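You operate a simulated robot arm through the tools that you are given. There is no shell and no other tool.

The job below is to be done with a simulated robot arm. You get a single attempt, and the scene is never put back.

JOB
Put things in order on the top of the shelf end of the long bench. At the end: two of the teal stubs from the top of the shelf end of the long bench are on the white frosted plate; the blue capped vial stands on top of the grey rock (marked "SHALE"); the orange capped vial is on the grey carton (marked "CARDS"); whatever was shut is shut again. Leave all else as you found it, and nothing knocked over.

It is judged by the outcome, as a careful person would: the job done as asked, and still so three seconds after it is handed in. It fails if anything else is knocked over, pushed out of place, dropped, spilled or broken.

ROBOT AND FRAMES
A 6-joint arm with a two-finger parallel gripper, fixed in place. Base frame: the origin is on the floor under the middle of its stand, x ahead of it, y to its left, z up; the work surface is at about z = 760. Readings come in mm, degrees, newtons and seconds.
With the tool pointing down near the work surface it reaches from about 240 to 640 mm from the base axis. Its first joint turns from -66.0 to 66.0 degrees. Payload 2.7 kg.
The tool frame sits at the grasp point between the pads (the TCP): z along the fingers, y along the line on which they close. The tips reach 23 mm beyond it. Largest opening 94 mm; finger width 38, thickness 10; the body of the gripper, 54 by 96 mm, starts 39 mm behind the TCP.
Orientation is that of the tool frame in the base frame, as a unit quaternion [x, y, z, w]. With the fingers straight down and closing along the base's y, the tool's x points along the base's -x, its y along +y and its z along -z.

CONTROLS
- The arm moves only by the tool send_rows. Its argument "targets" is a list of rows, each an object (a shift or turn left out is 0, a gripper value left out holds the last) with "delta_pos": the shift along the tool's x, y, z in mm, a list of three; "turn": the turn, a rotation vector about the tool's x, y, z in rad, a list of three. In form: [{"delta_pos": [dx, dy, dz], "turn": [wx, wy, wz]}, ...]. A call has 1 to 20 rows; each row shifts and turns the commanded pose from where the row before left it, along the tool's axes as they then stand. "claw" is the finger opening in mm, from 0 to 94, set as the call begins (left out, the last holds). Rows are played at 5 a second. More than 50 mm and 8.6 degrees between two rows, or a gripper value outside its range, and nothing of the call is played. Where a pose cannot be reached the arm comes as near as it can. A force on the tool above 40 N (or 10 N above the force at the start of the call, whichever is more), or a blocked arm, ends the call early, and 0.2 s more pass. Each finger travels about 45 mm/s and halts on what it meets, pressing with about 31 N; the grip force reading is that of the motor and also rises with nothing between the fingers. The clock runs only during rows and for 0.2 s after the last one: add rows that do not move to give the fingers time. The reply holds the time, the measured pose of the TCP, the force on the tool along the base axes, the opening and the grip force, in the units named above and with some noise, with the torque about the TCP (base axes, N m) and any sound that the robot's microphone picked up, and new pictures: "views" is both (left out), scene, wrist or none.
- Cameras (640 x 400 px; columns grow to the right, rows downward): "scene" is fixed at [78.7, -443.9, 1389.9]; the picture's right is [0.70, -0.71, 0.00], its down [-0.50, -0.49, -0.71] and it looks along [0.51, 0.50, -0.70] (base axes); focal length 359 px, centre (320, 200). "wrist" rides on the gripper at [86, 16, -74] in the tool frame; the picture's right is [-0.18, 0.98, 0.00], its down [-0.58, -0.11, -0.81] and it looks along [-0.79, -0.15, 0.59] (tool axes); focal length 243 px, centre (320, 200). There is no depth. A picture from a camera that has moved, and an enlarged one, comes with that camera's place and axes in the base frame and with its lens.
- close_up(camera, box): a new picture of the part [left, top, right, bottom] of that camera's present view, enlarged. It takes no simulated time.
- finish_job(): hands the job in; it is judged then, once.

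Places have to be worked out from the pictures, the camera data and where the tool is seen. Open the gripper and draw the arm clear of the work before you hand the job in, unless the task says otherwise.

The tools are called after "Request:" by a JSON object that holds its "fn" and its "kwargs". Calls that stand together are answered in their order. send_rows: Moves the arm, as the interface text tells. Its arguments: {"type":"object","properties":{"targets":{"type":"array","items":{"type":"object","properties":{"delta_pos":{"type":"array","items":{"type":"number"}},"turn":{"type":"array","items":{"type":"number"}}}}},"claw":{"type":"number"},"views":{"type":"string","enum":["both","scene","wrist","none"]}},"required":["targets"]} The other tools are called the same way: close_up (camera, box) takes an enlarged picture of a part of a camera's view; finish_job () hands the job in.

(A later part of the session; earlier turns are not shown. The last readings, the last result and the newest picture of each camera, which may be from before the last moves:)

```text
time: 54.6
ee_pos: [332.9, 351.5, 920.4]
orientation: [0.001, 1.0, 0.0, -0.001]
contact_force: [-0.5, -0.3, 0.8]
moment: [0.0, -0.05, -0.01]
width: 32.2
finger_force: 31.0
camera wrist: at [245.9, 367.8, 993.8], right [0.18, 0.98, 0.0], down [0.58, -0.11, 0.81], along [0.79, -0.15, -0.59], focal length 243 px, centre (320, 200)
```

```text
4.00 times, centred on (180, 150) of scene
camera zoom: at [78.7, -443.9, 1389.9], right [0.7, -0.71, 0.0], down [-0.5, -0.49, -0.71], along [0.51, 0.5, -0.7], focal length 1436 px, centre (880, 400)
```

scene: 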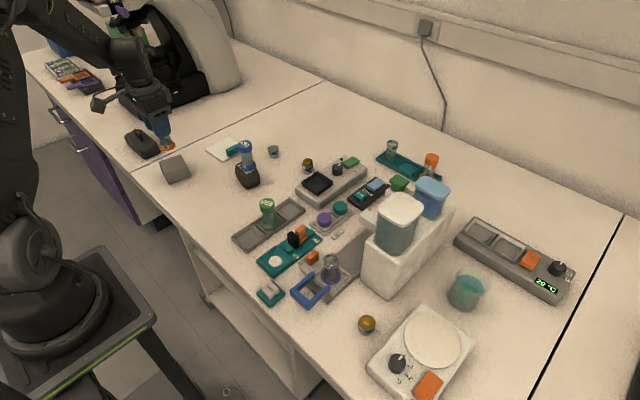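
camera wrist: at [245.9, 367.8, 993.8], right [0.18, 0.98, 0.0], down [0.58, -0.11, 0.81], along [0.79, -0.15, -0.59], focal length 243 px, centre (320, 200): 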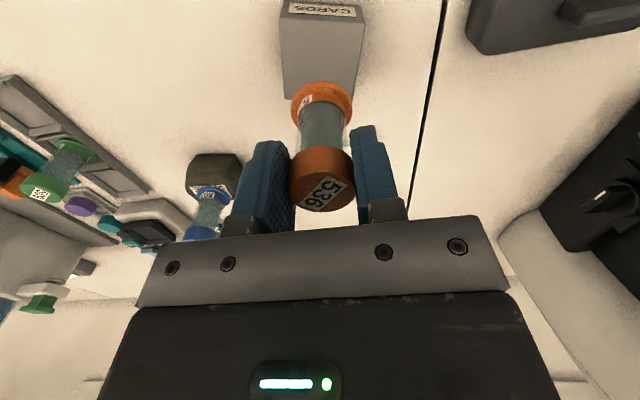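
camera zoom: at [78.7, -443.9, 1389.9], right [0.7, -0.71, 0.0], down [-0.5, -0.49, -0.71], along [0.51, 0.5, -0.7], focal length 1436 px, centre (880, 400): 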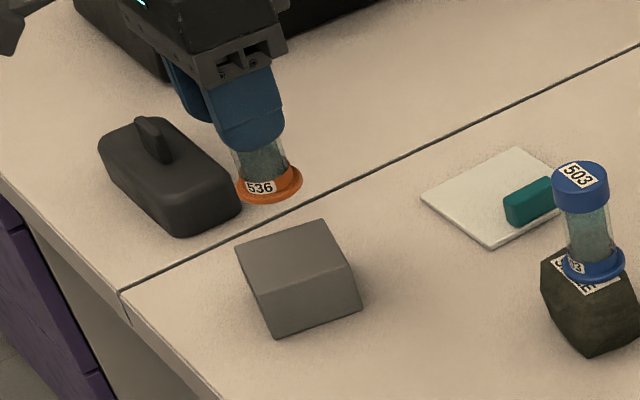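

The carton's top is confirmed at centre (335.7, 351) and z ≈ 799. I'll nudge 2.5 mm in +x and lower slowly to about 5 mm above expected contact.

Request:
{"fn": "send_rows", "kwargs": {"targets": [{"delta_pos": [-2.5, 0, 0]}, {"delta_pos": [0, 0, 2]}, {"delta_pos": [0, 0, 4]}, {"delta_pos": [0, 0, 4]}, {"delta_pos": [0, 0, 4]}, {"delta_pos": [0, 0, 4]}, {"delta_pos": [0, 0, 4]}, {"delta_pos": [0, 0, 4]}, {"delta_pos": [0, 0, 4]}, {"delta_pos": [0, 0, 4]}, {"delta_pos": [0, 0, 4]}, {"delta_pos": [0, 0, 4]}, {"delta_pos": [0, 0, 3]}, {"delta_pos": [0, 0, 1.5]}, {"delta_pos": [0, 0, 0]}], "views": "wrist"}}

Request:
{"fn": "close_up", "kwargs": {"camera": "wrist", "box": [220, 0, 420, 130]}}

Request:
{"fn": "close_up", "kwargs": {"camera": "scene", "box": [130, 120, 220, 190]}}

```text
time: 57.8
ee_pos: [335.1, 350.1, 871.6]
orientation: [0.0, 1.0, 0.0, 0.0]
contact_force: [0.1, -0.4, -0.7]
moment: [-0.01, -0.01, 0.01]
width: 32.1
finger_force: 31.2
camera wrist: at [248.4, 367.2, 947.2], right [0.18, 0.98, 0.0], down [0.58, -0.11, 0.81], along [0.79, -0.15, -0.59], focal length 243 px, centre (320, 200)
```

wrist: 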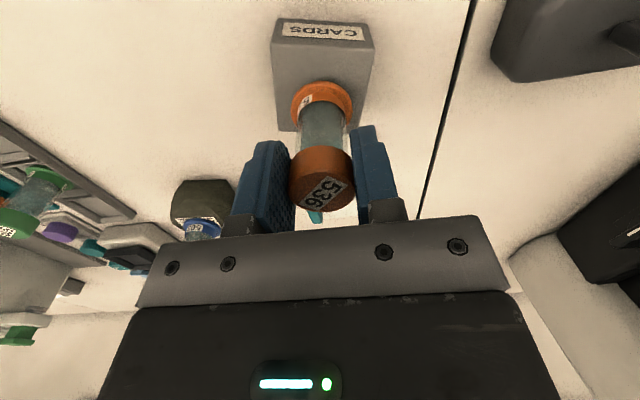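

```text
3.08 times, centred on (320, 65) of wrist
camera zoom: at [248.4, 367.2, 947.2], right [0.18, 0.98, 0.0], down [0.58, -0.11, 0.81], along [0.79, -0.15, -0.59], focal length 746 px, centre (320, 615)
```

zoom: 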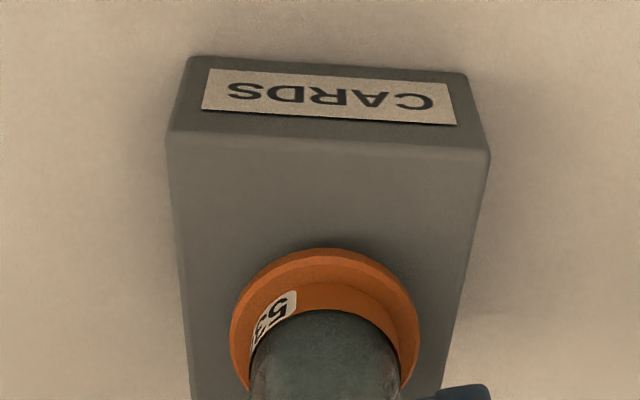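

```text
5.71 times, centred on (175, 155) of scene
camera zoom: at [78.7, -443.9, 1389.9], right [0.7, -0.71, 0.0], down [-0.5, -0.49, -0.71], along [0.51, 0.5, -0.7], focal length 2051 px, centre (1149, 457)
```

zoom: 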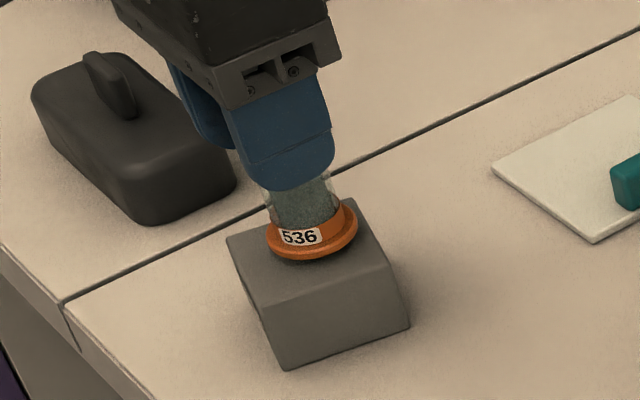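

The gap is only a few mm now and the vial is near the middle of the box top. I'll lower in 1 mm steps, watching for the first contact force.

Request:
{"fn": "send_rows", "kwargs": {"targets": [{"delta_pos": [0, 0, 1]}, {"delta_pos": [0, 0, 1]}, {"delta_pos": [0, 0, 0.5]}, {"delta_pos": [0, 0, 0]}], "views": "none"}}

Request:
{"fn": "send_rows", "kwargs": {"targets": [{"delta_pos": [0, 0, 0.7]}, {"delta_pos": [0, 0, 0]}], "views": "none"}}

Request:
{"fn": "send_rows", "kwargs": {"targets": [{"delta_pos": [0, 0, 0.7]}, {"delta_pos": [0, 0, 0]}], "views": "none"}}

```text
time: 58.8
ee_pos: [335.3, 351.1, 869.9]
orientation: [0.0, 1.0, 0.001, 0.0]
contact_force: [0.2, -0.1, -1.0]
moment: [0.0, 0.02, 0.0]
width: 32.0
finger_force: 31.4
```

```text
time: 59.4
ee_pos: [335.3, 350.8, 869.4]
orientation: [0.0, 1.0, 0.0, 0.0]
contact_force: [0.3, -0.4, -0.3]
moment: [0.0, 0.0, 0.02]
width: 32.0
finger_force: 30.9
```

```text
time: 60.0
ee_pos: [335.3, 351.3, 868.7]
orientation: [0.001, 1.0, -0.001, 0.0]
contact_force: [-0.1, 0.1, -0.8]
moment: [-0.02, 0.02, 0.0]
width: 32.2
finger_force: 31.5
```

No contact yet at z ≈ 868.5. I'll keep going in sub-millimetre steps.

Request:
{"fn": "send_rows", "kwargs": {"targets": [{"delta_pos": [0, 0, 0.7]}, {"delta_pos": [0, 0, 0]}], "views": "none"}}

Request:
{"fn": "close_up", "kwargs": {"camera": "scene", "box": [140, 130, 210, 190]}}

```text
time: 60.6
ee_pos: [334.8, 350.6, 868.3]
orientation: [0.0, 1.0, 0.0, 0.0]
contact_force: [0.9, 0.6, 0.7]
moment: [0.05, -0.01, 0.02]
width: 31.9
finger_force: 30.9
```

```text
6.67 times, centred on (175, 160) of scene
camera zoom: at [78.7, -443.9, 1389.9], right [0.7, -0.71, 0.0], down [-0.5, -0.49, -0.71], along [0.51, 0.5, -0.7], focal length 2393 px, centre (1287, 467)
```

zoom: 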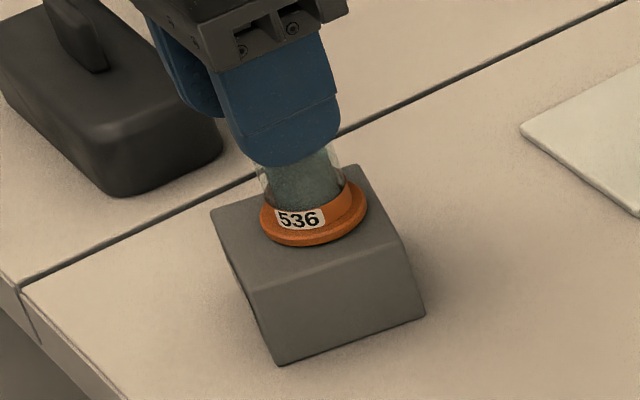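

There's a hint of touch (force turned positive). Another half-millimetre to confirm.

Request:
{"fn": "send_rows", "kwargs": {"targets": [{"delta_pos": [0, 0, 0.5]}, {"delta_pos": [0, 0, 0]}], "views": "none"}}

```text
time: 61.2
ee_pos: [335.9, 351.6, 868.1]
orientation: [-0.001, 1.0, 0.001, 0.0]
contact_force: [0.6, 0.0, -0.3]
moment: [-0.01, -0.02, 0.04]
width: 32.3
finger_force: 30.8
```

Request:
{"fn": "send_rows", "kwargs": {"targets": [{"delta_pos": [0, 0, 0.5]}, {"delta_pos": [0, 0, 0]}], "views": "none"}}

Request:
{"fn": "send_rows", "kwargs": {"targets": [{"delta_pos": [0, 0, 0.5]}, {"delta_pos": [0, 0, 0]}], "views": "none"}}

```text
time: 61.8
ee_pos: [336.2, 351.3, 867.4]
orientation: [0.0, 1.0, 0.0, 0.0]
contact_force: [-0.2, -0.1, -0.2]
moment: [0.01, -0.02, -0.01]
width: 32.1
finger_force: 31.2
```

```text
time: 62.4
ee_pos: [335.9, 350.3, 868.0]
orientation: [0.001, 1.0, 0.0, 0.0]
contact_force: [-0.7, -0.1, 1.5]
moment: [0.0, -0.03, 0.03]
width: 32.0
finger_force: 31.2
```

Still within noise (0 to 1.5 N). I'll continue one 0.4 mm step at a time until the contact is clear.

Request:
{"fn": "send_rows", "kwargs": {"targets": [{"delta_pos": [0, 0, 0.4]}, {"delta_pos": [0, 0, 0]}], "views": "none"}}

Request:
{"fn": "close_up", "kwargs": {"camera": "scene", "box": [150, 140, 200, 180]}}

```text
time: 63.0
ee_pos: [334.8, 351.7, 867.8]
orientation: [0.001, 1.0, 0.001, 0.0]
contact_force: [0.1, -0.2, 5.3]
moment: [-0.06, -0.05, 0.0]
width: 32.2
finger_force: 31.3
```

```text
10.00 times, centred on (175, 160) of scene
camera zoom: at [78.6, -443.9, 1389.9], right [0.7, -0.71, 0.0], down [-0.5, -0.49, -0.71], along [0.51, 0.5, -0.7], focal length 3589 px, centre (1770, 600)
```

zoom: 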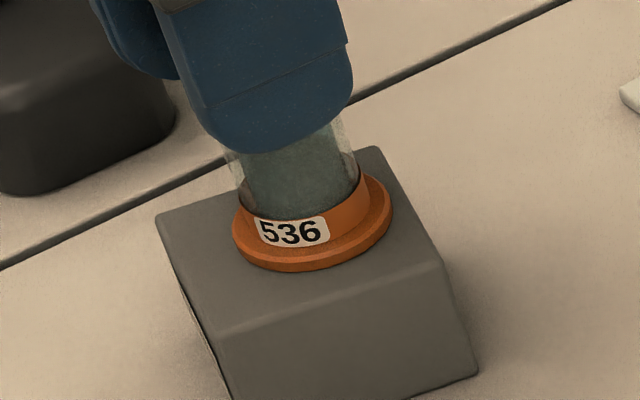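

Clear contact now: 5 N straight up with almost no moment, so the foot is flat on the carton. I'll back off 0.2 mm, then open.

Request:
{"fn": "send_rows", "kwargs": {"targets": [{"delta_pos": [0, 0, -0.2]}, {"delta_pos": [0, 0, 0]}], "views": "none"}}

Request:
{"fn": "send_rows", "kwargs": {"targets": [{"delta_pos": [0, 0, 0]}, {"delta_pos": [0, 0, 0]}, {"delta_pos": [0, 0, 0]}, {"delta_pos": [0, 0, 0]}], "claw": 56, "views": "wrist"}}

Request:
{"fn": "close_up", "kwargs": {"camera": "scene", "box": [140, 110, 220, 190]}}

```text
time: 63.6
ee_pos: [334.8, 351.8, 867.3]
orientation: [0.0, 1.0, 0.0, 0.0]
contact_force: [0.9, 0.7, 3.5]
moment: [0.05, -0.04, 0.01]
width: 32.2
finger_force: 31.5
```

```text
time: 64.6
ee_pos: [335.8, 351.1, 868.0]
orientation: [0.0, 1.0, -0.001, -0.001]
contact_force: [-0.8, -0.2, 0.2]
moment: [0.0, 0.02, 0.0]
width: 56.1
finger_force: 0.1
camera wrist: at [248.4, 367.3, 941.1], right [0.18, 0.98, 0.0], down [0.58, -0.11, 0.81], along [0.79, -0.15, -0.59], focal length 243 px, centre (320, 200)
```

wrist: 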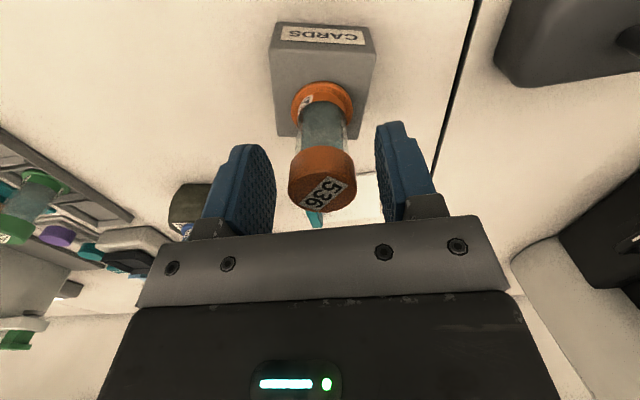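

```text
5.00 times, centred on (180, 150) of scene
camera zoom: at [78.7, -443.9, 1389.9], right [0.7, -0.71, 0.0], down [-0.5, -0.49, -0.71], along [0.51, 0.5, -0.7], focal length 1795 px, centre (1020, 450)
```

zoom: 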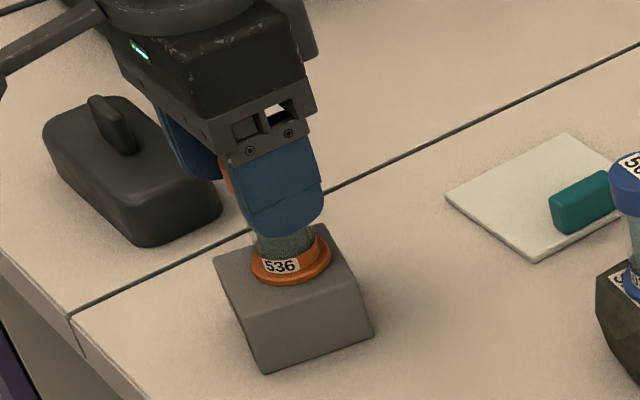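

The orange vial stands freely on the carton. I'll rise straight up, then move toward the plate to look at it and at stub 56.

Request:
{"fn": "send_rows", "kwargs": {"targets": [{"delta_pos": [0, 0, -10]}, {"delta_pos": [0, 0, -20]}, {"delta_pos": [0, 0, -30]}, {"delta_pos": [0, 0, -40]}, {"delta_pos": [-35, -10, 0]}, {"delta_pos": [-40, -10, 0]}, {"delta_pos": [-35, -10, 0]}, {"delta_pos": [0, 0, 0]}], "views": "both"}}

Request:
{"fn": "close_up", "kwargs": {"camera": "wrist", "box": [240, 40, 440, 220]}}

Request:
{"fn": "close_up", "kwargs": {"camera": "scene", "box": [140, 110, 320, 210]}}

```text
time: 66.4
ee_pos: [445.9, 322.2, 966.9]
orientation: [0.001, 1.0, 0.0, 0.0]
contact_force: [-0.2, 0.2, -0.4]
moment: [0.04, -0.02, -0.03]
width: 55.9
finger_force: 0.1
camera wrist: at [359.4, 337.6, 1041.0], right [0.18, 0.98, 0.0], down [0.58, -0.11, 0.81], along [0.79, -0.15, -0.59], focal length 243 px, centre (320, 200)
```

scene: 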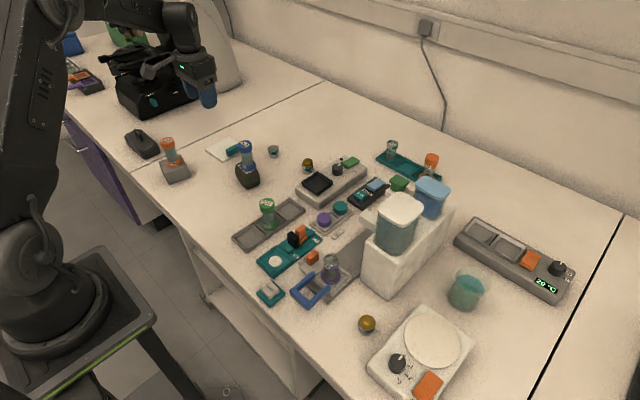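
wrist: 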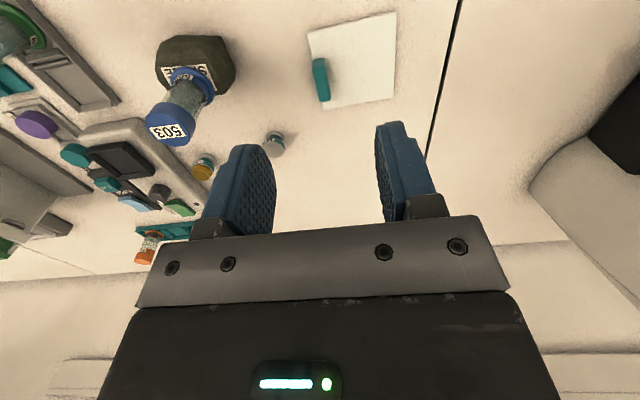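

```text
2.22 times, centred on (340, 130) of wrist
camera zoom: at [359.4, 337.6, 1041.0], right [0.18, 0.98, 0.0], down [0.58, -0.11, 0.81], along [0.79, -0.15, -0.59], focal length 539 px, centre (276, 356)
```

zoom: 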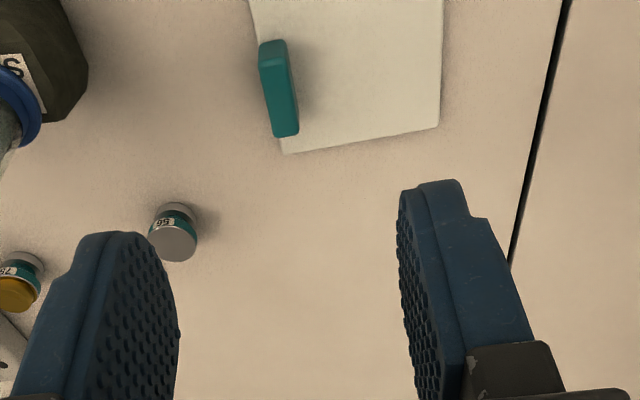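

```text
3.56 times, centred on (230, 160) of scene
camera zoom: at [78.7, -443.9, 1389.9], right [0.7, -0.71, 0.0], down [-0.5, -0.49, -0.71], along [0.51, 0.5, -0.7], focal length 1276 px, centre (640, 342)
```

zoom: 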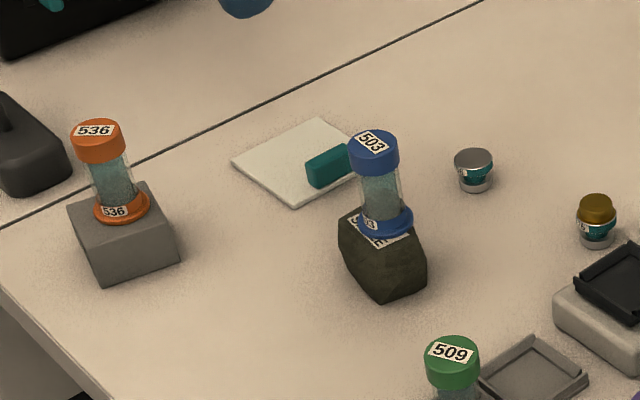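

Both vials stand where asked. The plate spans about x 452–539, y 308–395, with a teal bar along its -y edge. I'll yaw the tool 20° so the camera arm stays clear of the two raised vials, and go above stub 56 near (572, 231).

Request:
{"fn": "send_rows", "kwargs": {"targets": [{"turn": [0, 0, 0.1163]}, {"turn": [0, 0, 0.1163]}, {"turn": [0, 0, 0.1164]}, {"delta_pos": [-35, -12, 0]}, {"delta_pos": [-35, -12, 15]}, {"delta_pos": [-35, -12, 20]}, {"delta_pos": [-35, -11, 20]}, {"delta_pos": [0, 0, 12]}, {"delta_pos": [0, 0, 0]}], "views": "both"}}

Request:
{"fn": "close_up", "kwargs": {"camera": "wrist", "box": [230, 30, 410, 150]}}

```text
time: 68.4
ee_pos: [561.3, 227.6, 899.8]
orientation: [0.174, 0.985, 0.0, -0.001]
contact_force: [0.5, 0.2, -0.3]
moment: [-0.03, -0.03, -0.02]
width: 56.2
finger_force: 0.0
camera wrist: at [485.2, 273.6, 973.7], right [0.51, 0.86, 0.0], down [0.51, -0.3, 0.81], along [0.69, -0.41, -0.59], focal length 243 px, centre (320, 200)
```

scene: 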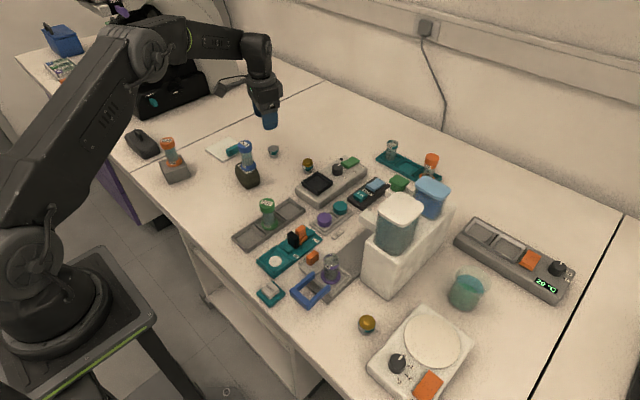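
wrist: 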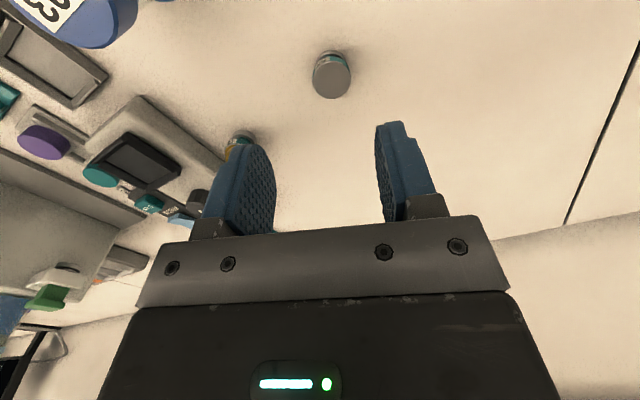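

```text
3.33 times, centred on (320, 90) of wrist
camera zoom: at [485.2, 273.6, 973.7], right [0.51, 0.86, 0.0], down [0.51, -0.3, 0.81], along [0.69, -0.41, -0.59], focal length 809 px, centre (320, 567)
```

zoom: 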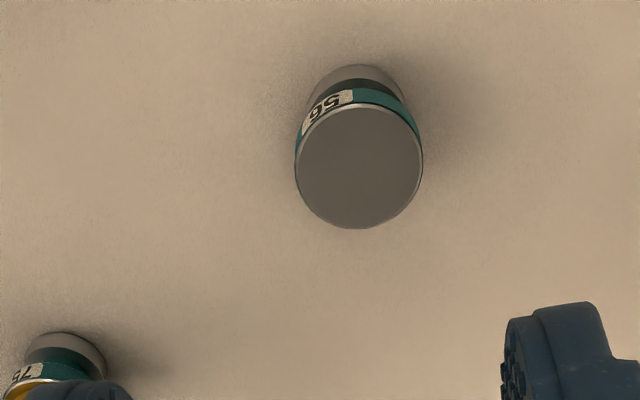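

Stub 56 is at about (574, 230.5), top z ≈ 787, disc about 31 mm across. I'll centre over it and go down to z = 830 for another look before the final descent.

Request:
{"fn": "send_rows", "kwargs": {"targets": [{"delta_pos": [-11, 7.2, 0]}, {"delta_pos": [0, 0, 25]}, {"delta_pos": [0, 0, 25]}, {"delta_pos": [0, 0, 20]}, {"delta_pos": [0, 0, 0]}], "claw": 50, "views": "both"}}

Request:
{"fn": "close_up", "kwargs": {"camera": "wrist", "box": [240, 60, 400, 220]}}

Request:
{"fn": "close_up", "kwargs": {"camera": "scene", "box": [210, 60, 330, 180]}}

```text
time: 69.6
ee_pos: [572.7, 231.5, 830.9]
orientation: [0.173, 0.985, 0.0, 0.0]
contact_force: [0.0, 0.3, 0.9]
moment: [-0.02, 0.01, -0.02]
width: 49.9
finger_force: 0.0
camera wrist: at [497.1, 276.8, 903.4], right [0.51, 0.86, 0.0], down [0.51, -0.3, 0.81], along [0.69, -0.41, -0.59], focal length 243 px, centre (320, 200)
```

scene: 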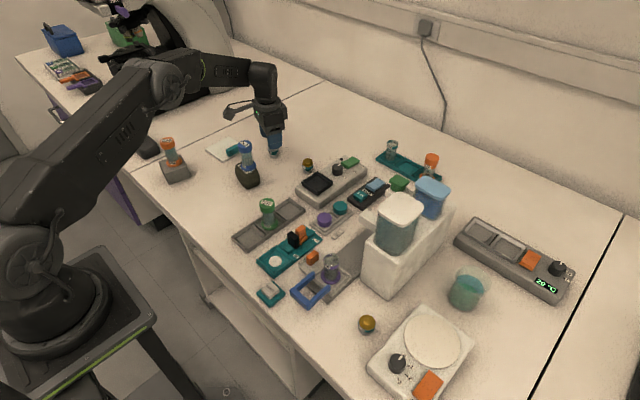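
wrist: 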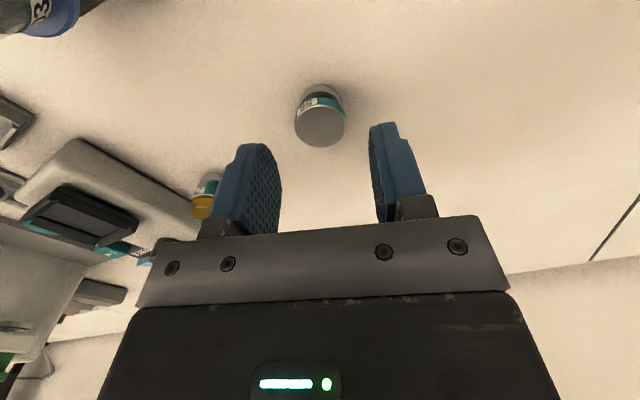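

```text
2.50 times, centred on (320, 140) of wrist
camera zoom: at [497.1, 276.8, 903.4], right [0.51, 0.86, 0.0], down [0.51, -0.3, 0.81], along [0.69, -0.41, -0.59], focal length 606 px, centre (320, 350)
```

zoom: 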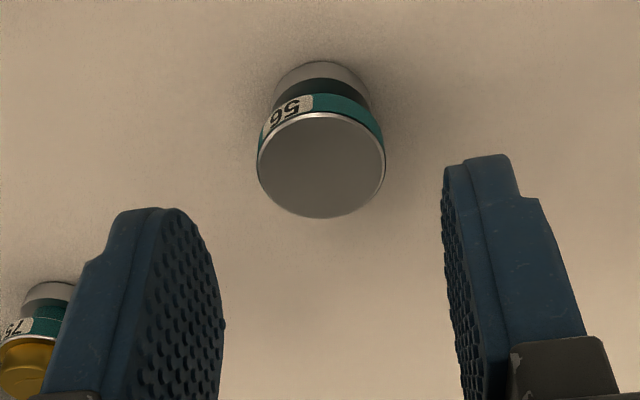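

```text
3.33 times, centred on (270, 120) of scene
camera zoom: at [78.7, -443.9, 1389.9], right [0.7, -0.71, 0.0], down [-0.5, -0.49, -0.71], along [0.51, 0.5, -0.7], focal length 1196 px, centre (487, 467)
```

zoom: 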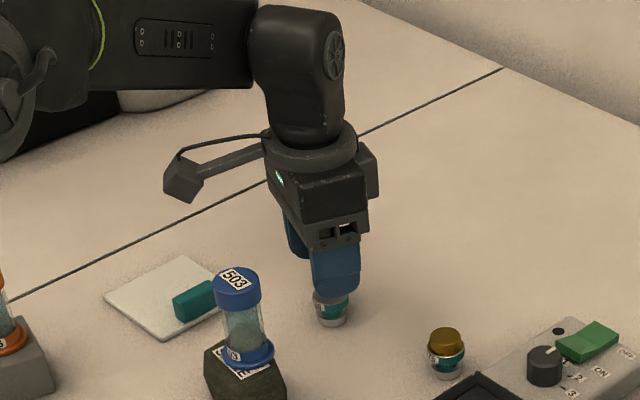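

Stub 56 is centred within 1 mm. I'll lower to z ≈ 789 (tips about 6 mm above the bench) and check before closing.

Request:
{"fn": "send_rows", "kwargs": {"targets": [{"delta_pos": [0, 0, 16]}, {"delta_pos": [0, 0, 14]}, {"delta_pos": [0, 0, 8]}, {"delta_pos": [0, 0, 4]}, {"delta_pos": [0, 0, 0]}], "views": "wrist"}}

Request:
{"fn": "close_up", "kwargs": {"camera": "scene", "box": [240, 120, 310, 180]}}

```text
time: 70.8
ee_pos: [572.4, 232.3, 788.4]
orientation: [0.174, 0.985, 0.0, 0.0]
contact_force: [-1.0, -0.2, 0.0]
moment: [0.0, -0.01, 0.02]
width: 50.1
finger_force: 0.1
camera wrist: at [497.2, 277.0, 861.9], right [0.51, 0.86, 0.0], down [0.51, -0.3, 0.81], along [0.69, -0.41, -0.59], focal length 243 px, centre (320, 200)
```

wrist: 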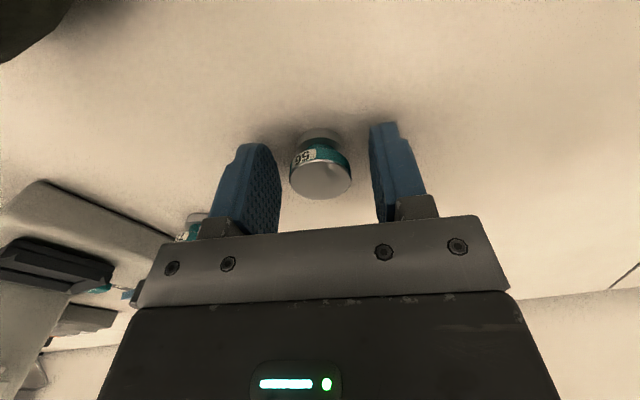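

```text
6.67 times, centred on (275, 150) of scene
camera zoom: at [78.7, -443.9, 1389.9], right [0.7, -0.71, 0.0], down [-0.5, -0.49, -0.71], along [0.51, 0.5, -0.7], focal length 2393 px, centre (620, 533)
```

zoom: 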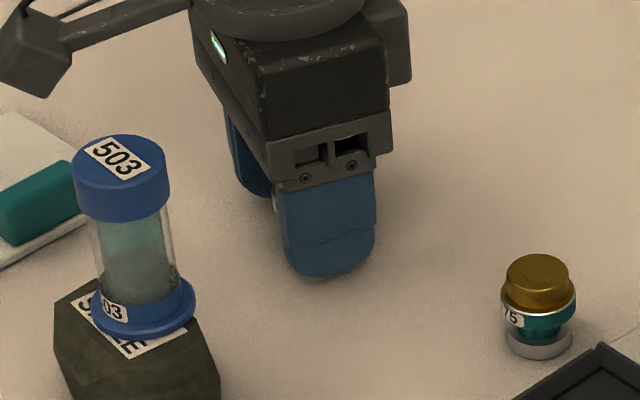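

The stub sits between the pads. Closing, then lifting slowly.

Request:
{"fn": "send_rows", "kwargs": {"targets": [{"delta_pos": [0, 0, 0]}, {"delta_pos": [0, 0, 0]}, {"delta_pos": [0, 0, 0]}, {"delta_pos": [0, 0, 0]}, {"delta_pos": [0, 0, -1]}, {"delta_pos": [0, 0, -2]}, {"delta_pos": [0, 0, -3]}, {"delta_pos": [0, 0, -3]}, {"delta_pos": [0, 0, -3]}, {"delta_pos": [0, 0, -3]}, {"delta_pos": [0, 0, -3]}, {"delta_pos": [0, 0, -2]}, {"delta_pos": [0, 0, 0]}], "claw": 10, "views": "wrist"}}

Request:
{"fn": "close_up", "kwargs": {"camera": "wrist", "box": [250, 90, 390, 220]}}

Request:
{"fn": "close_up", "kwargs": {"camera": "scene", "box": [240, 110, 310, 180]}}

```text
time: 73.6
ee_pos: [573.1, 232.7, 808.6]
orientation: [0.173, 0.985, 0.0, 0.0]
contact_force: [-0.6, 0.3, -0.3]
moment: [-0.02, -0.02, 0.01]
width: 28.6
finger_force: 31.1
camera wrist: at [497.6, 277.4, 881.9], right [0.51, 0.86, 0.0], down [0.51, -0.3, 0.81], along [0.69, -0.41, -0.59], focal length 243 px, centre (320, 200)
```

wrist: 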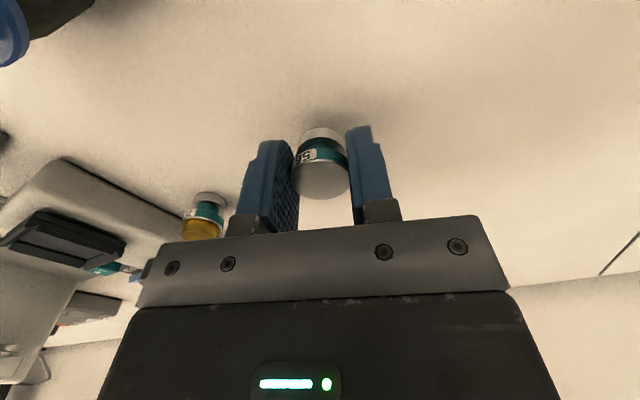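

```text
3.08 times, centred on (320, 155) of wrist
camera zoom: at [497.6, 277.4, 881.9], right [0.51, 0.86, 0.0], down [0.51, -0.3, 0.81], along [0.69, -0.41, -0.59], focal length 746 px, centre (320, 338)
```

zoom: 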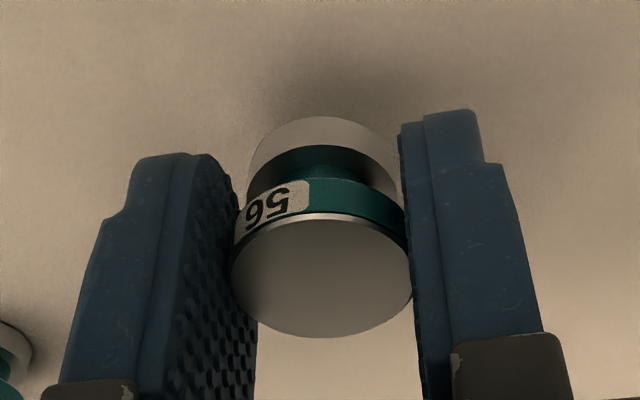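

```text
5.71 times, centred on (275, 145) of scene
camera zoom: at [78.7, -443.9, 1389.9], right [0.7, -0.71, 0.0], down [-0.5, -0.49, -0.71], along [0.51, 0.5, -0.7], focal length 2051 px, centre (577, 514)
```

zoom: 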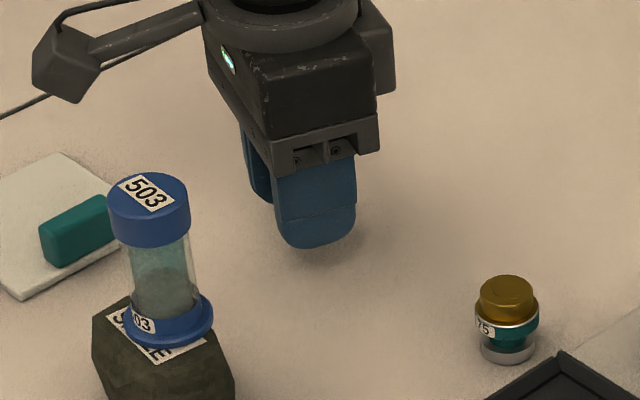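

Stub 56 is held at its 28.6 mm disc. I'll lift a further 27 mm slowly and carry it toward the plate target near (515, 362).

Request:
{"fn": "send_rows", "kwargs": {"targets": [{"delta_pos": [0, 0, -3]}, {"delta_pos": [0, 0, -4]}, {"delta_pos": [0, 0, -5]}, {"delta_pos": [0, 0, -5]}, {"delta_pos": [0, 0, -5]}, {"delta_pos": [1, 1, -4]}, {"delta_pos": [3, 3, -1]}, {"delta_pos": [6, 6, 0]}, {"delta_pos": [8, 8, 0]}, {"delta_pos": [8, 8, 0]}, {"delta_pos": [8, 8, 0]}, {"delta_pos": [8, 8, 0]}, {"delta_pos": [8, 8, 0]}, {"delta_pos": [8, 8, 0]}, {"delta_pos": [8, 8, 0]}, {"delta_pos": [8, 8, 0]}, {"delta_pos": [6, 6, 0]}, {"delta_pos": [4, 4, 0]}, {"delta_pos": [2, 2, 0]}, {"delta_pos": [0, 0, 0]}], "views": "both"}}

Request:
{"fn": "close_up", "kwargs": {"camera": "wrist", "box": [180, 0, 440, 200]}}

Request:
{"fn": "close_up", "kwargs": {"camera": "scene", "box": [190, 80, 310, 180]}}

```text
time: 77.8
ee_pos: [522.8, 343.4, 834.6]
orientation: [0.174, 0.985, 0.001, 0.0]
contact_force: [-0.3, -0.1, 0.3]
moment: [0.0, 0.05, -0.04]
width: 28.3
finger_force: 31.2
camera wrist: at [446.0, 387.6, 908.6], right [0.51, 0.86, 0.0], down [0.51, -0.3, 0.81], along [0.69, -0.41, -0.59], focal length 243 px, centre (320, 200)
```

scene: 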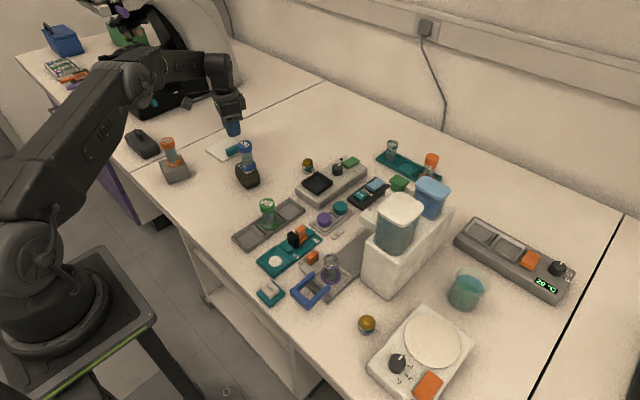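
wrist: 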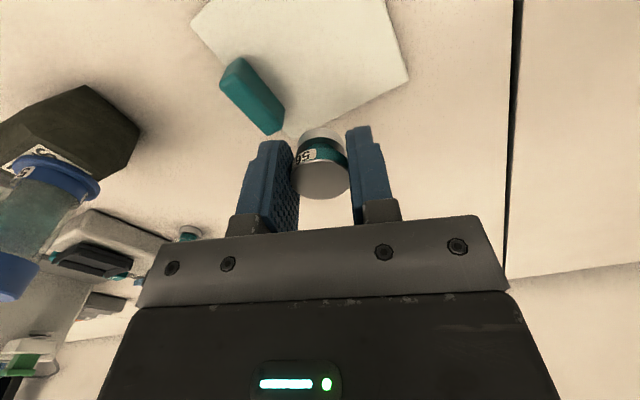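

```text
2.00 times, centred on (310, 100) of wrist
camera zoom: at [446.0, 387.6, 908.6], right [0.51, 0.86, 0.0], down [0.51, -0.3, 0.81], along [0.69, -0.41, -0.59], focal length 485 px, centre (340, 400)
```

zoom: 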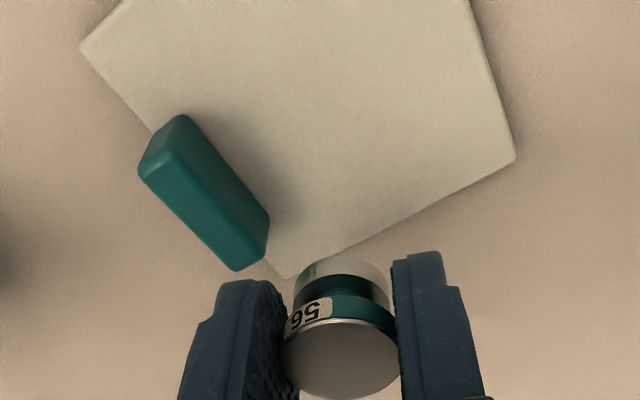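

```text
4.00 times, centred on (250, 130) of scene
camera zoom: at [78.7, -443.9, 1389.9], right [0.7, -0.71, 0.0], down [-0.5, -0.49, -0.71], along [0.51, 0.5, -0.7], focal length 1436 px, centre (600, 480)
```

zoom: 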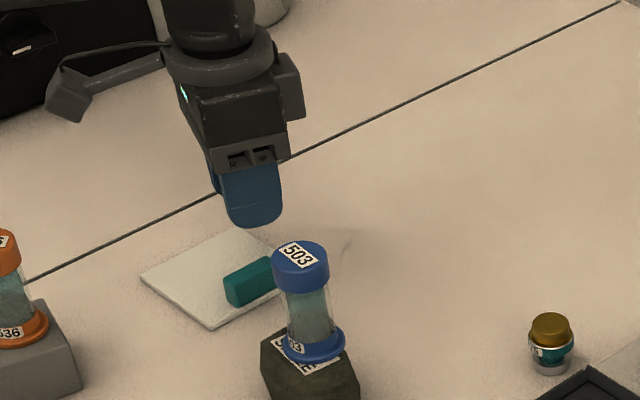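

The stub is steady. The plate is confirmed at x 453–540, y 307–395, with the teal bar at y < 328. I'll move to (511, 366) and lower to a few mm above the plate.

Request:
{"fn": "send_rows", "kwargs": {"targets": [{"delta_pos": [3, 3, 0]}, {"delta_pos": [6, 6, 0]}, {"delta_pos": [6, 6, 0]}, {"delta_pos": [3.4, 3.3, 0]}, {"delta_pos": [0, 0, 2]}, {"delta_pos": [0, 0, 4]}, {"delta_pos": [0, 0, 4]}, {"delta_pos": [0, 0, 4]}, {"delta_pos": [0, 0, 4]}, {"delta_pos": [0, 0, 4]}, {"delta_pos": [0, 0, 4]}, {"delta_pos": [0, 0, 4]}, {"delta_pos": [0, 0, 3]}, {"delta_pos": [0, 0, 2]}, {"delta_pos": [0, 0, 0]}], "views": "both"}}

Request:
{"fn": "close_up", "kwargs": {"camera": "wrist", "box": [180, 0, 440, 200]}}

Request:
{"fn": "close_up", "kwargs": {"camera": "scene", "box": [190, 100, 290, 180]}}

```text
time: 81.0
ee_pos: [511.3, 365.8, 800.3]
orientation: [0.174, 0.985, 0.001, 0.0]
contact_force: [-0.4, -0.5, -0.2]
moment: [-0.04, 0.0, 0.03]
width: 28.4
finger_force: 30.9
camera wrist: at [435.1, 411.1, 874.3], right [0.51, 0.86, 0.0], down [0.51, -0.3, 0.81], along [0.69, -0.41, -0.59], focal length 243 px, centre (320, 200)
```

scene: 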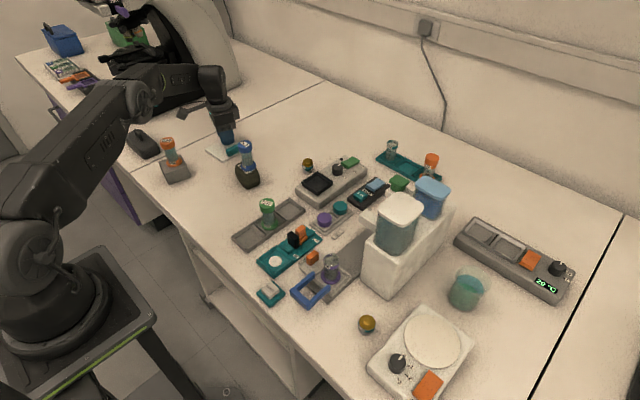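
wrist: 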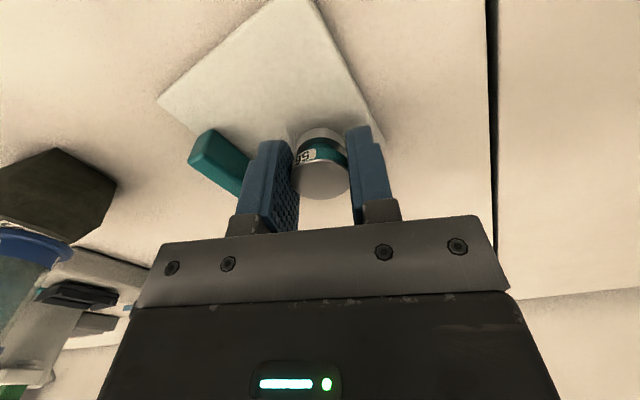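

```text
2.00 times, centred on (310, 100) of wrist
camera zoom: at [435.1, 411.1, 874.3], right [0.51, 0.86, 0.0], down [0.51, -0.3, 0.81], along [0.69, -0.41, -0.59], focal length 485 px, centre (340, 400)
```

zoom: 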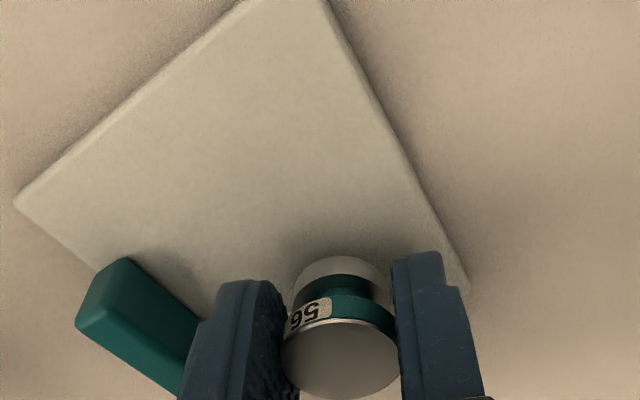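

```text
5.00 times, centred on (240, 140) of scene
camera zoom: at [78.7, -443.9, 1389.9], right [0.7, -0.71, 0.0], down [-0.5, -0.49, -0.71], along [0.51, 0.5, -0.7], focal length 1795 px, centre (720, 500)
```

zoom: 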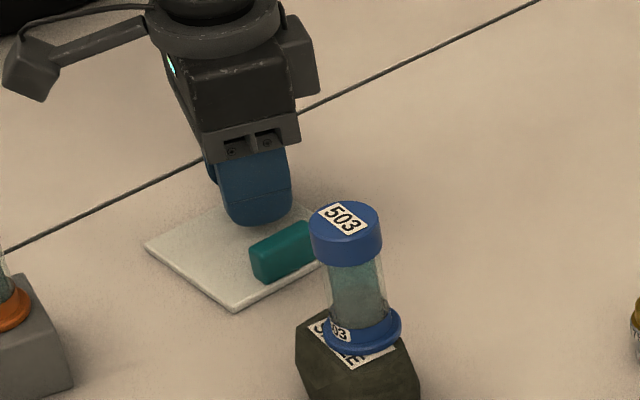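

Position checks out, about 10 mm clear of the teal bar. I'll lower in 1 mm steps watching for contact.

Request:
{"fn": "send_rows", "kwargs": {"targets": [{"delta_pos": [0, 0, 1]}, {"delta_pos": [0, 0, 1]}, {"delta_pos": [0, 0, 1]}, {"delta_pos": [0, 0, 1]}, {"delta_pos": [0, 0, 0]}], "views": "none"}}

Request:
{"fn": "send_rows", "kwargs": {"targets": [{"delta_pos": [0, 0, 0.7]}, {"delta_pos": [0, 0, 0.5]}, {"delta_pos": [0, 0, 0]}], "views": "none"}}

Request:
{"fn": "send_rows", "kwargs": {"targets": [{"delta_pos": [0, 0, 0.5]}, {"delta_pos": [0, 0, 0]}], "views": "none"}}

Request:
{"fn": "send_rows", "kwargs": {"targets": [{"delta_pos": [0, 0, 0.4]}, {"delta_pos": [0, 0, 0]}], "views": "none"}}

```text
time: 82.2
ee_pos: [510.8, 366.2, 795.5]
orientation: [0.174, 0.985, 0.0, 0.0]
contact_force: [-0.3, 0.1, 0.5]
moment: [0.0, -0.03, 0.0]
width: 28.5
finger_force: 31.1
```

```text
time: 83.0
ee_pos: [511.1, 365.4, 793.8]
orientation: [0.174, 0.985, -0.001, 0.0]
contact_force: [-0.1, 1.0, 0.2]
moment: [0.0, 0.01, 0.03]
width: 28.6
finger_force: 31.2
```

```text
time: 83.6
ee_pos: [510.3, 366.6, 794.6]
orientation: [0.174, 0.985, 0.0, 0.001]
contact_force: [0.0, 0.2, 0.1]
moment: [0.0, 0.0, 0.0]
width: 28.9
finger_force: 31.1
```

```text
time: 84.2
ee_pos: [511.0, 365.9, 792.9]
orientation: [0.173, 0.985, 0.0, -0.001]
contact_force: [0.5, 0.5, 1.9]
moment: [-0.01, 0.03, -0.01]
width: 28.3
finger_force: 31.3
```

A first hint of contact (1.9 N). One more small step to confirm it.

Request:
{"fn": "send_rows", "kwargs": {"targets": [{"delta_pos": [0, 0, 0.3]}, {"delta_pos": [0, 0, 0]}], "views": "none"}}

Request:
{"fn": "close_up", "kwargs": {"camera": "wrist", "box": [250, 80, 400, 210]}}

```text
time: 84.8
ee_pos: [510.9, 366.5, 794.2]
orientation: [0.173, 0.985, 0.002, 0.001]
contact_force: [1.3, 0.1, 3.2]
moment: [0.01, -0.03, -0.02]
width: 28.7
finger_force: 31.0
```

```text
3.08 times, centred on (325, 145) of wrist
camera zoom: at [435.0, 410.8, 867.9], right [0.51, 0.86, 0.0], down [0.51, -0.3, 0.81], along [0.69, -0.41, -0.59], focal length 746 px, centre (305, 369)
```

zoom: 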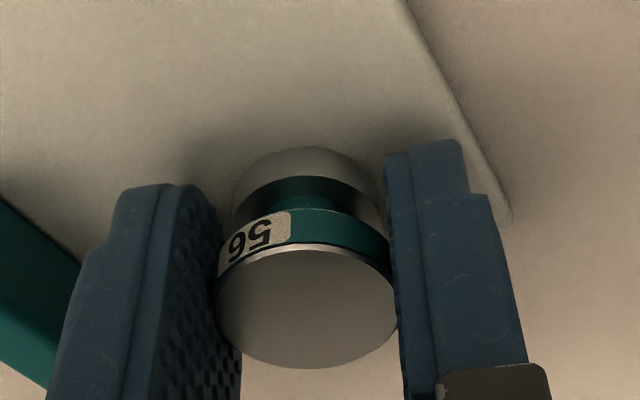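

Contact is confirmed at about 3 N, with the stub level on the plate. I'll open just to 42 mm so the fingers stay clear of the teal bar.

Request:
{"fn": "send_rows", "kwargs": {"targets": [{"delta_pos": [0, 0, 0]}, {"delta_pos": [0, 0, 0]}, {"delta_pos": [0, 0, 0]}], "claw": 42, "views": "wrist"}}

Request:
{"fn": "close_up", "kwargs": {"camera": "wrist", "box": [230, 60, 410, 210]}}

```text
time: 85.6
ee_pos: [510.5, 365.6, 793.5]
orientation: [0.173, 0.985, 0.0, 0.0]
contact_force: [-0.1, 0.4, -0.4]
moment: [0.0, 0.0, -0.01]
width: 42.0
finger_force: 0.1
camera wrist: at [434.9, 410.7, 867.5], right [0.51, 0.86, 0.0], down [0.51, -0.3, 0.81], along [0.69, -0.41, -0.59], focal length 243 px, centre (320, 200)
```

wrist: 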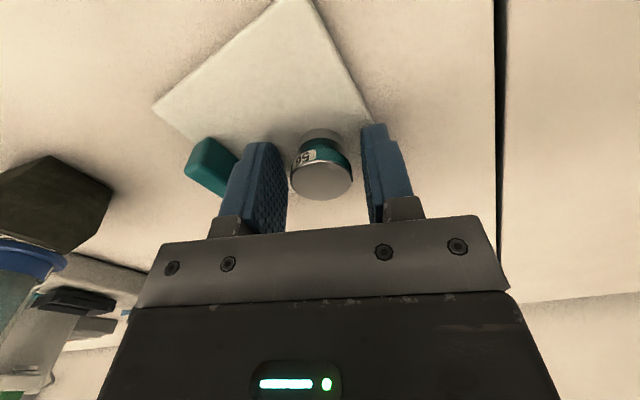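

```text
2.67 times, centred on (320, 135) of wrist
camera zoom: at [434.9, 410.7, 867.5], right [0.51, 0.86, 0.0], down [0.51, -0.3, 0.81], along [0.69, -0.41, -0.59], focal length 647 px, centre (320, 373)
```

zoom: 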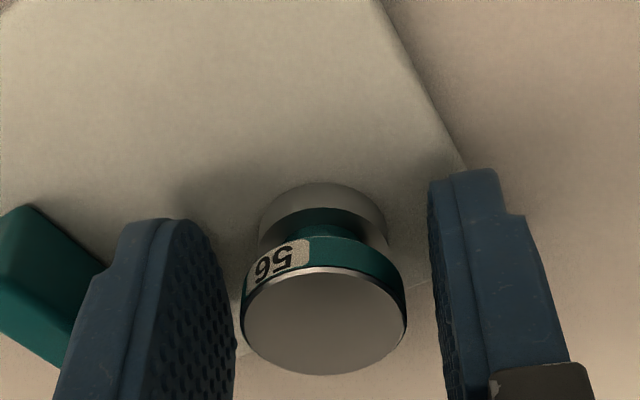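

Stub 56 stands on the plate with the fingers open around it. I'll rise straight up slowly, then move high over toward stub 75 to inspect the space around it.

Request:
{"fn": "send_rows", "kwargs": {"targets": [{"delta_pos": [0, 0, -5]}, {"delta_pos": [0, 0, -10]}, {"delta_pos": [0, 0, -15]}, {"delta_pos": [0, 0, -30]}, {"delta_pos": [0, 0, -40]}, {"delta_pos": [0, 0, -40]}, {"delta_pos": [-20, -35, 0]}, {"delta_pos": [-25, -40, 0]}, {"delta_pos": [-25, -40, 0]}, {"delta_pos": [-25, -40, 0]}, {"delta_pos": [-22, -36, 0]}, {"delta_pos": [-20, -25, 0]}, {"delta_pos": [0, 0, 0]}], "views": "both"}}

Request:
{"fn": "close_up", "kwargs": {"camera": "scene", "box": [190, 110, 350, 210]}}

Request:
{"fn": "close_up", "kwargs": {"camera": "wrist", "box": [200, 0, 440, 160]}}

```text
time: 88.4
ee_pos: [565.7, 115.7, 933.7]
orientation: [0.175, 0.985, 0.0, 0.0]
contact_force: [-0.2, -0.3, 0.0]
moment: [0.01, 0.0, 0.02]
width: 41.9
finger_force: 0.0
camera wrist: at [490.7, 160.9, 1006.7], right [0.51, 0.86, 0.0], down [0.51, -0.3, 0.81], along [0.69, -0.41, -0.59], focal length 243 px, centre (320, 200)
```

scene: 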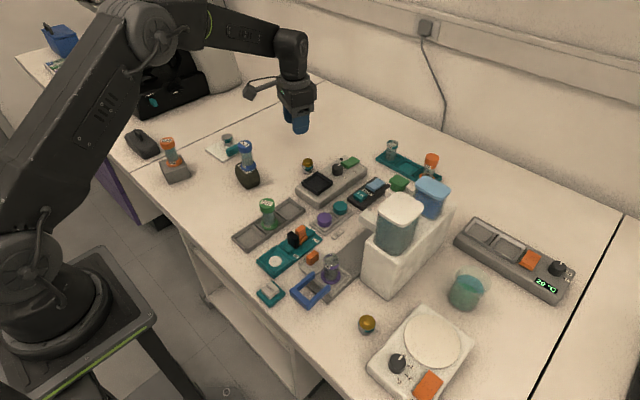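
wrist: 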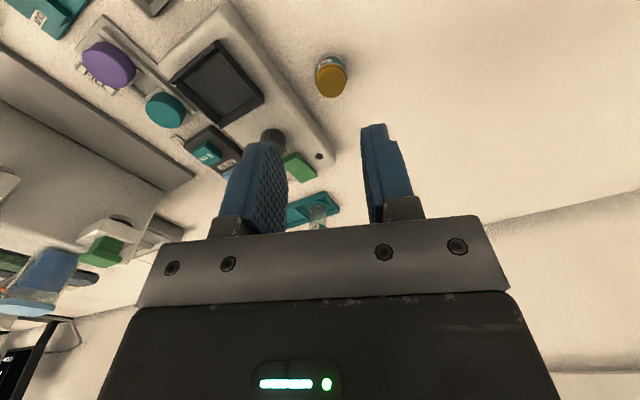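

```text
4.00 times, centred on (270, 160) of scene
camera zoom: at [78.6, -443.9, 1389.9], right [0.7, -0.71, 0.0], down [-0.5, -0.49, -0.71], along [0.51, 0.5, -0.7], focal length 1436 px, centre (520, 360)
```

zoom: 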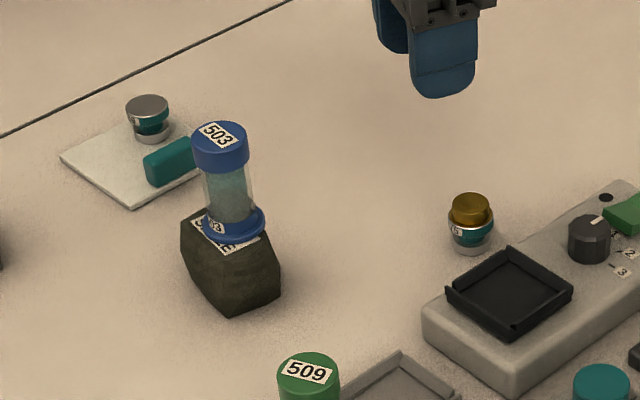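

```text
2.50 times, centred on (320, 80) of wrist
camera zoom: at [490.7, 160.9, 1006.7], right [0.51, 0.86, 0.0], down [0.51, -0.3, 0.81], along [0.69, -0.41, -0.59], focal length 606 px, centre (320, 500)
```

zoom: 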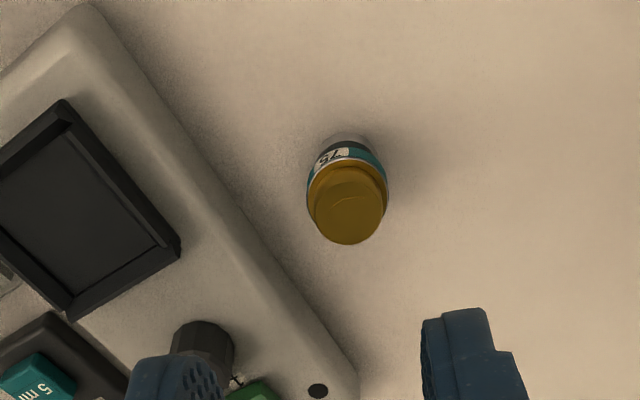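

Stub 56 sits on the plate. Stub 75 is at about (594, 112), and the device's edge is at y ≈ 66, so there is room for the fingers. I'll centre over it and descend to z = 835 to verify.

Request:
{"fn": "send_rows", "kwargs": {"targets": [{"delta_pos": [-28, 6.2, 0]}, {"delta_pos": [0, 0, 30]}, {"delta_pos": [0, 0, 30]}, {"delta_pos": [0, 0, 25]}, {"delta_pos": [0, 0, 13]}, {"delta_pos": [0, 0, 0]}], "claw": 44, "views": "both"}}

Request:
{"fn": "close_up", "kwargs": {"camera": "wrist", "box": [220, 50, 420, 220]}}

Request:
{"fn": "close_up", "kwargs": {"camera": "scene", "box": [270, 90, 380, 190]}}

```text
time: 89.8
ee_pos: [593.7, 111.4, 835.3]
orientation: [0.174, 0.985, 0.001, 0.001]
contact_force: [-0.7, 0.2, 0.3]
moment: [0.0, 0.02, 0.0]
width: 44.1
finger_force: 0.1
camera wrist: at [518.4, 157.1, 909.7], right [0.51, 0.86, 0.0], down [0.51, -0.3, 0.81], along [0.69, -0.41, -0.59], focal length 243 px, centre (320, 200)
```

scene: 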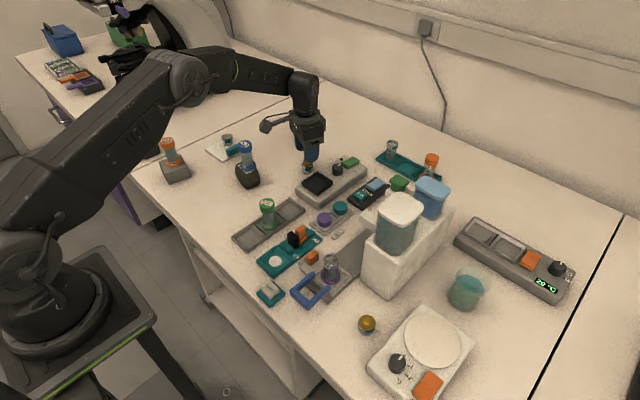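
wrist: 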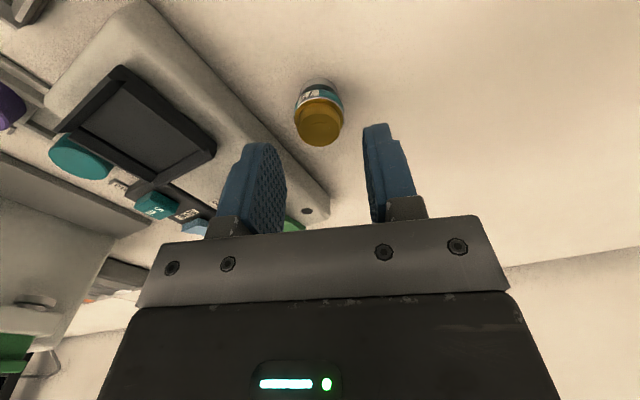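

```text
2.35 times, centred on (320, 135) of wrist
camera zoom: at [518.4, 157.1, 909.7], right [0.51, 0.86, 0.0], down [0.51, -0.3, 0.81], along [0.69, -0.41, -0.59], focal length 571 px, centre (320, 353)
```

zoom: 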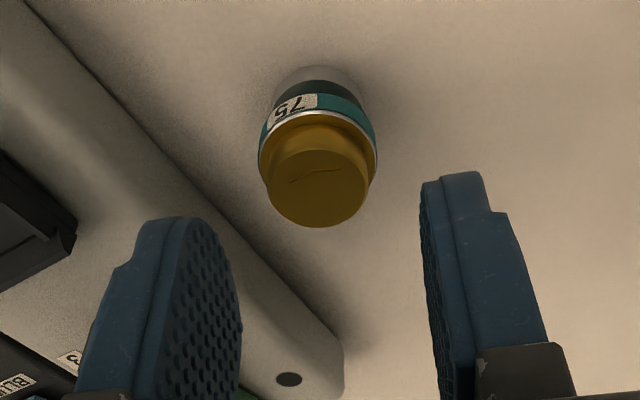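

```text
4.00 times, centred on (325, 140) of scene
camera zoom: at [78.7, -443.9, 1389.9], right [0.7, -0.71, 0.0], down [-0.5, -0.49, -0.71], along [0.51, 0.5, -0.7], focal length 1436 px, centre (300, 440)
```

zoom: 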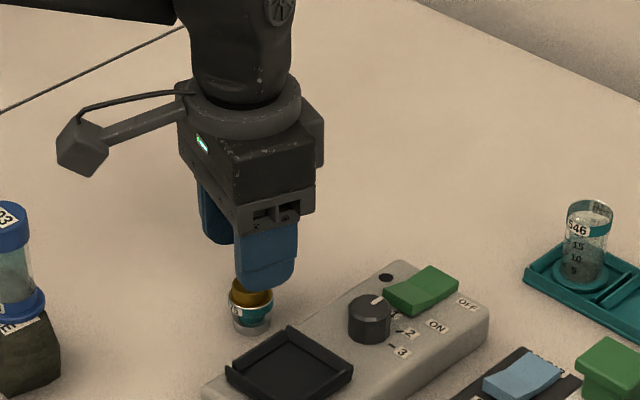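

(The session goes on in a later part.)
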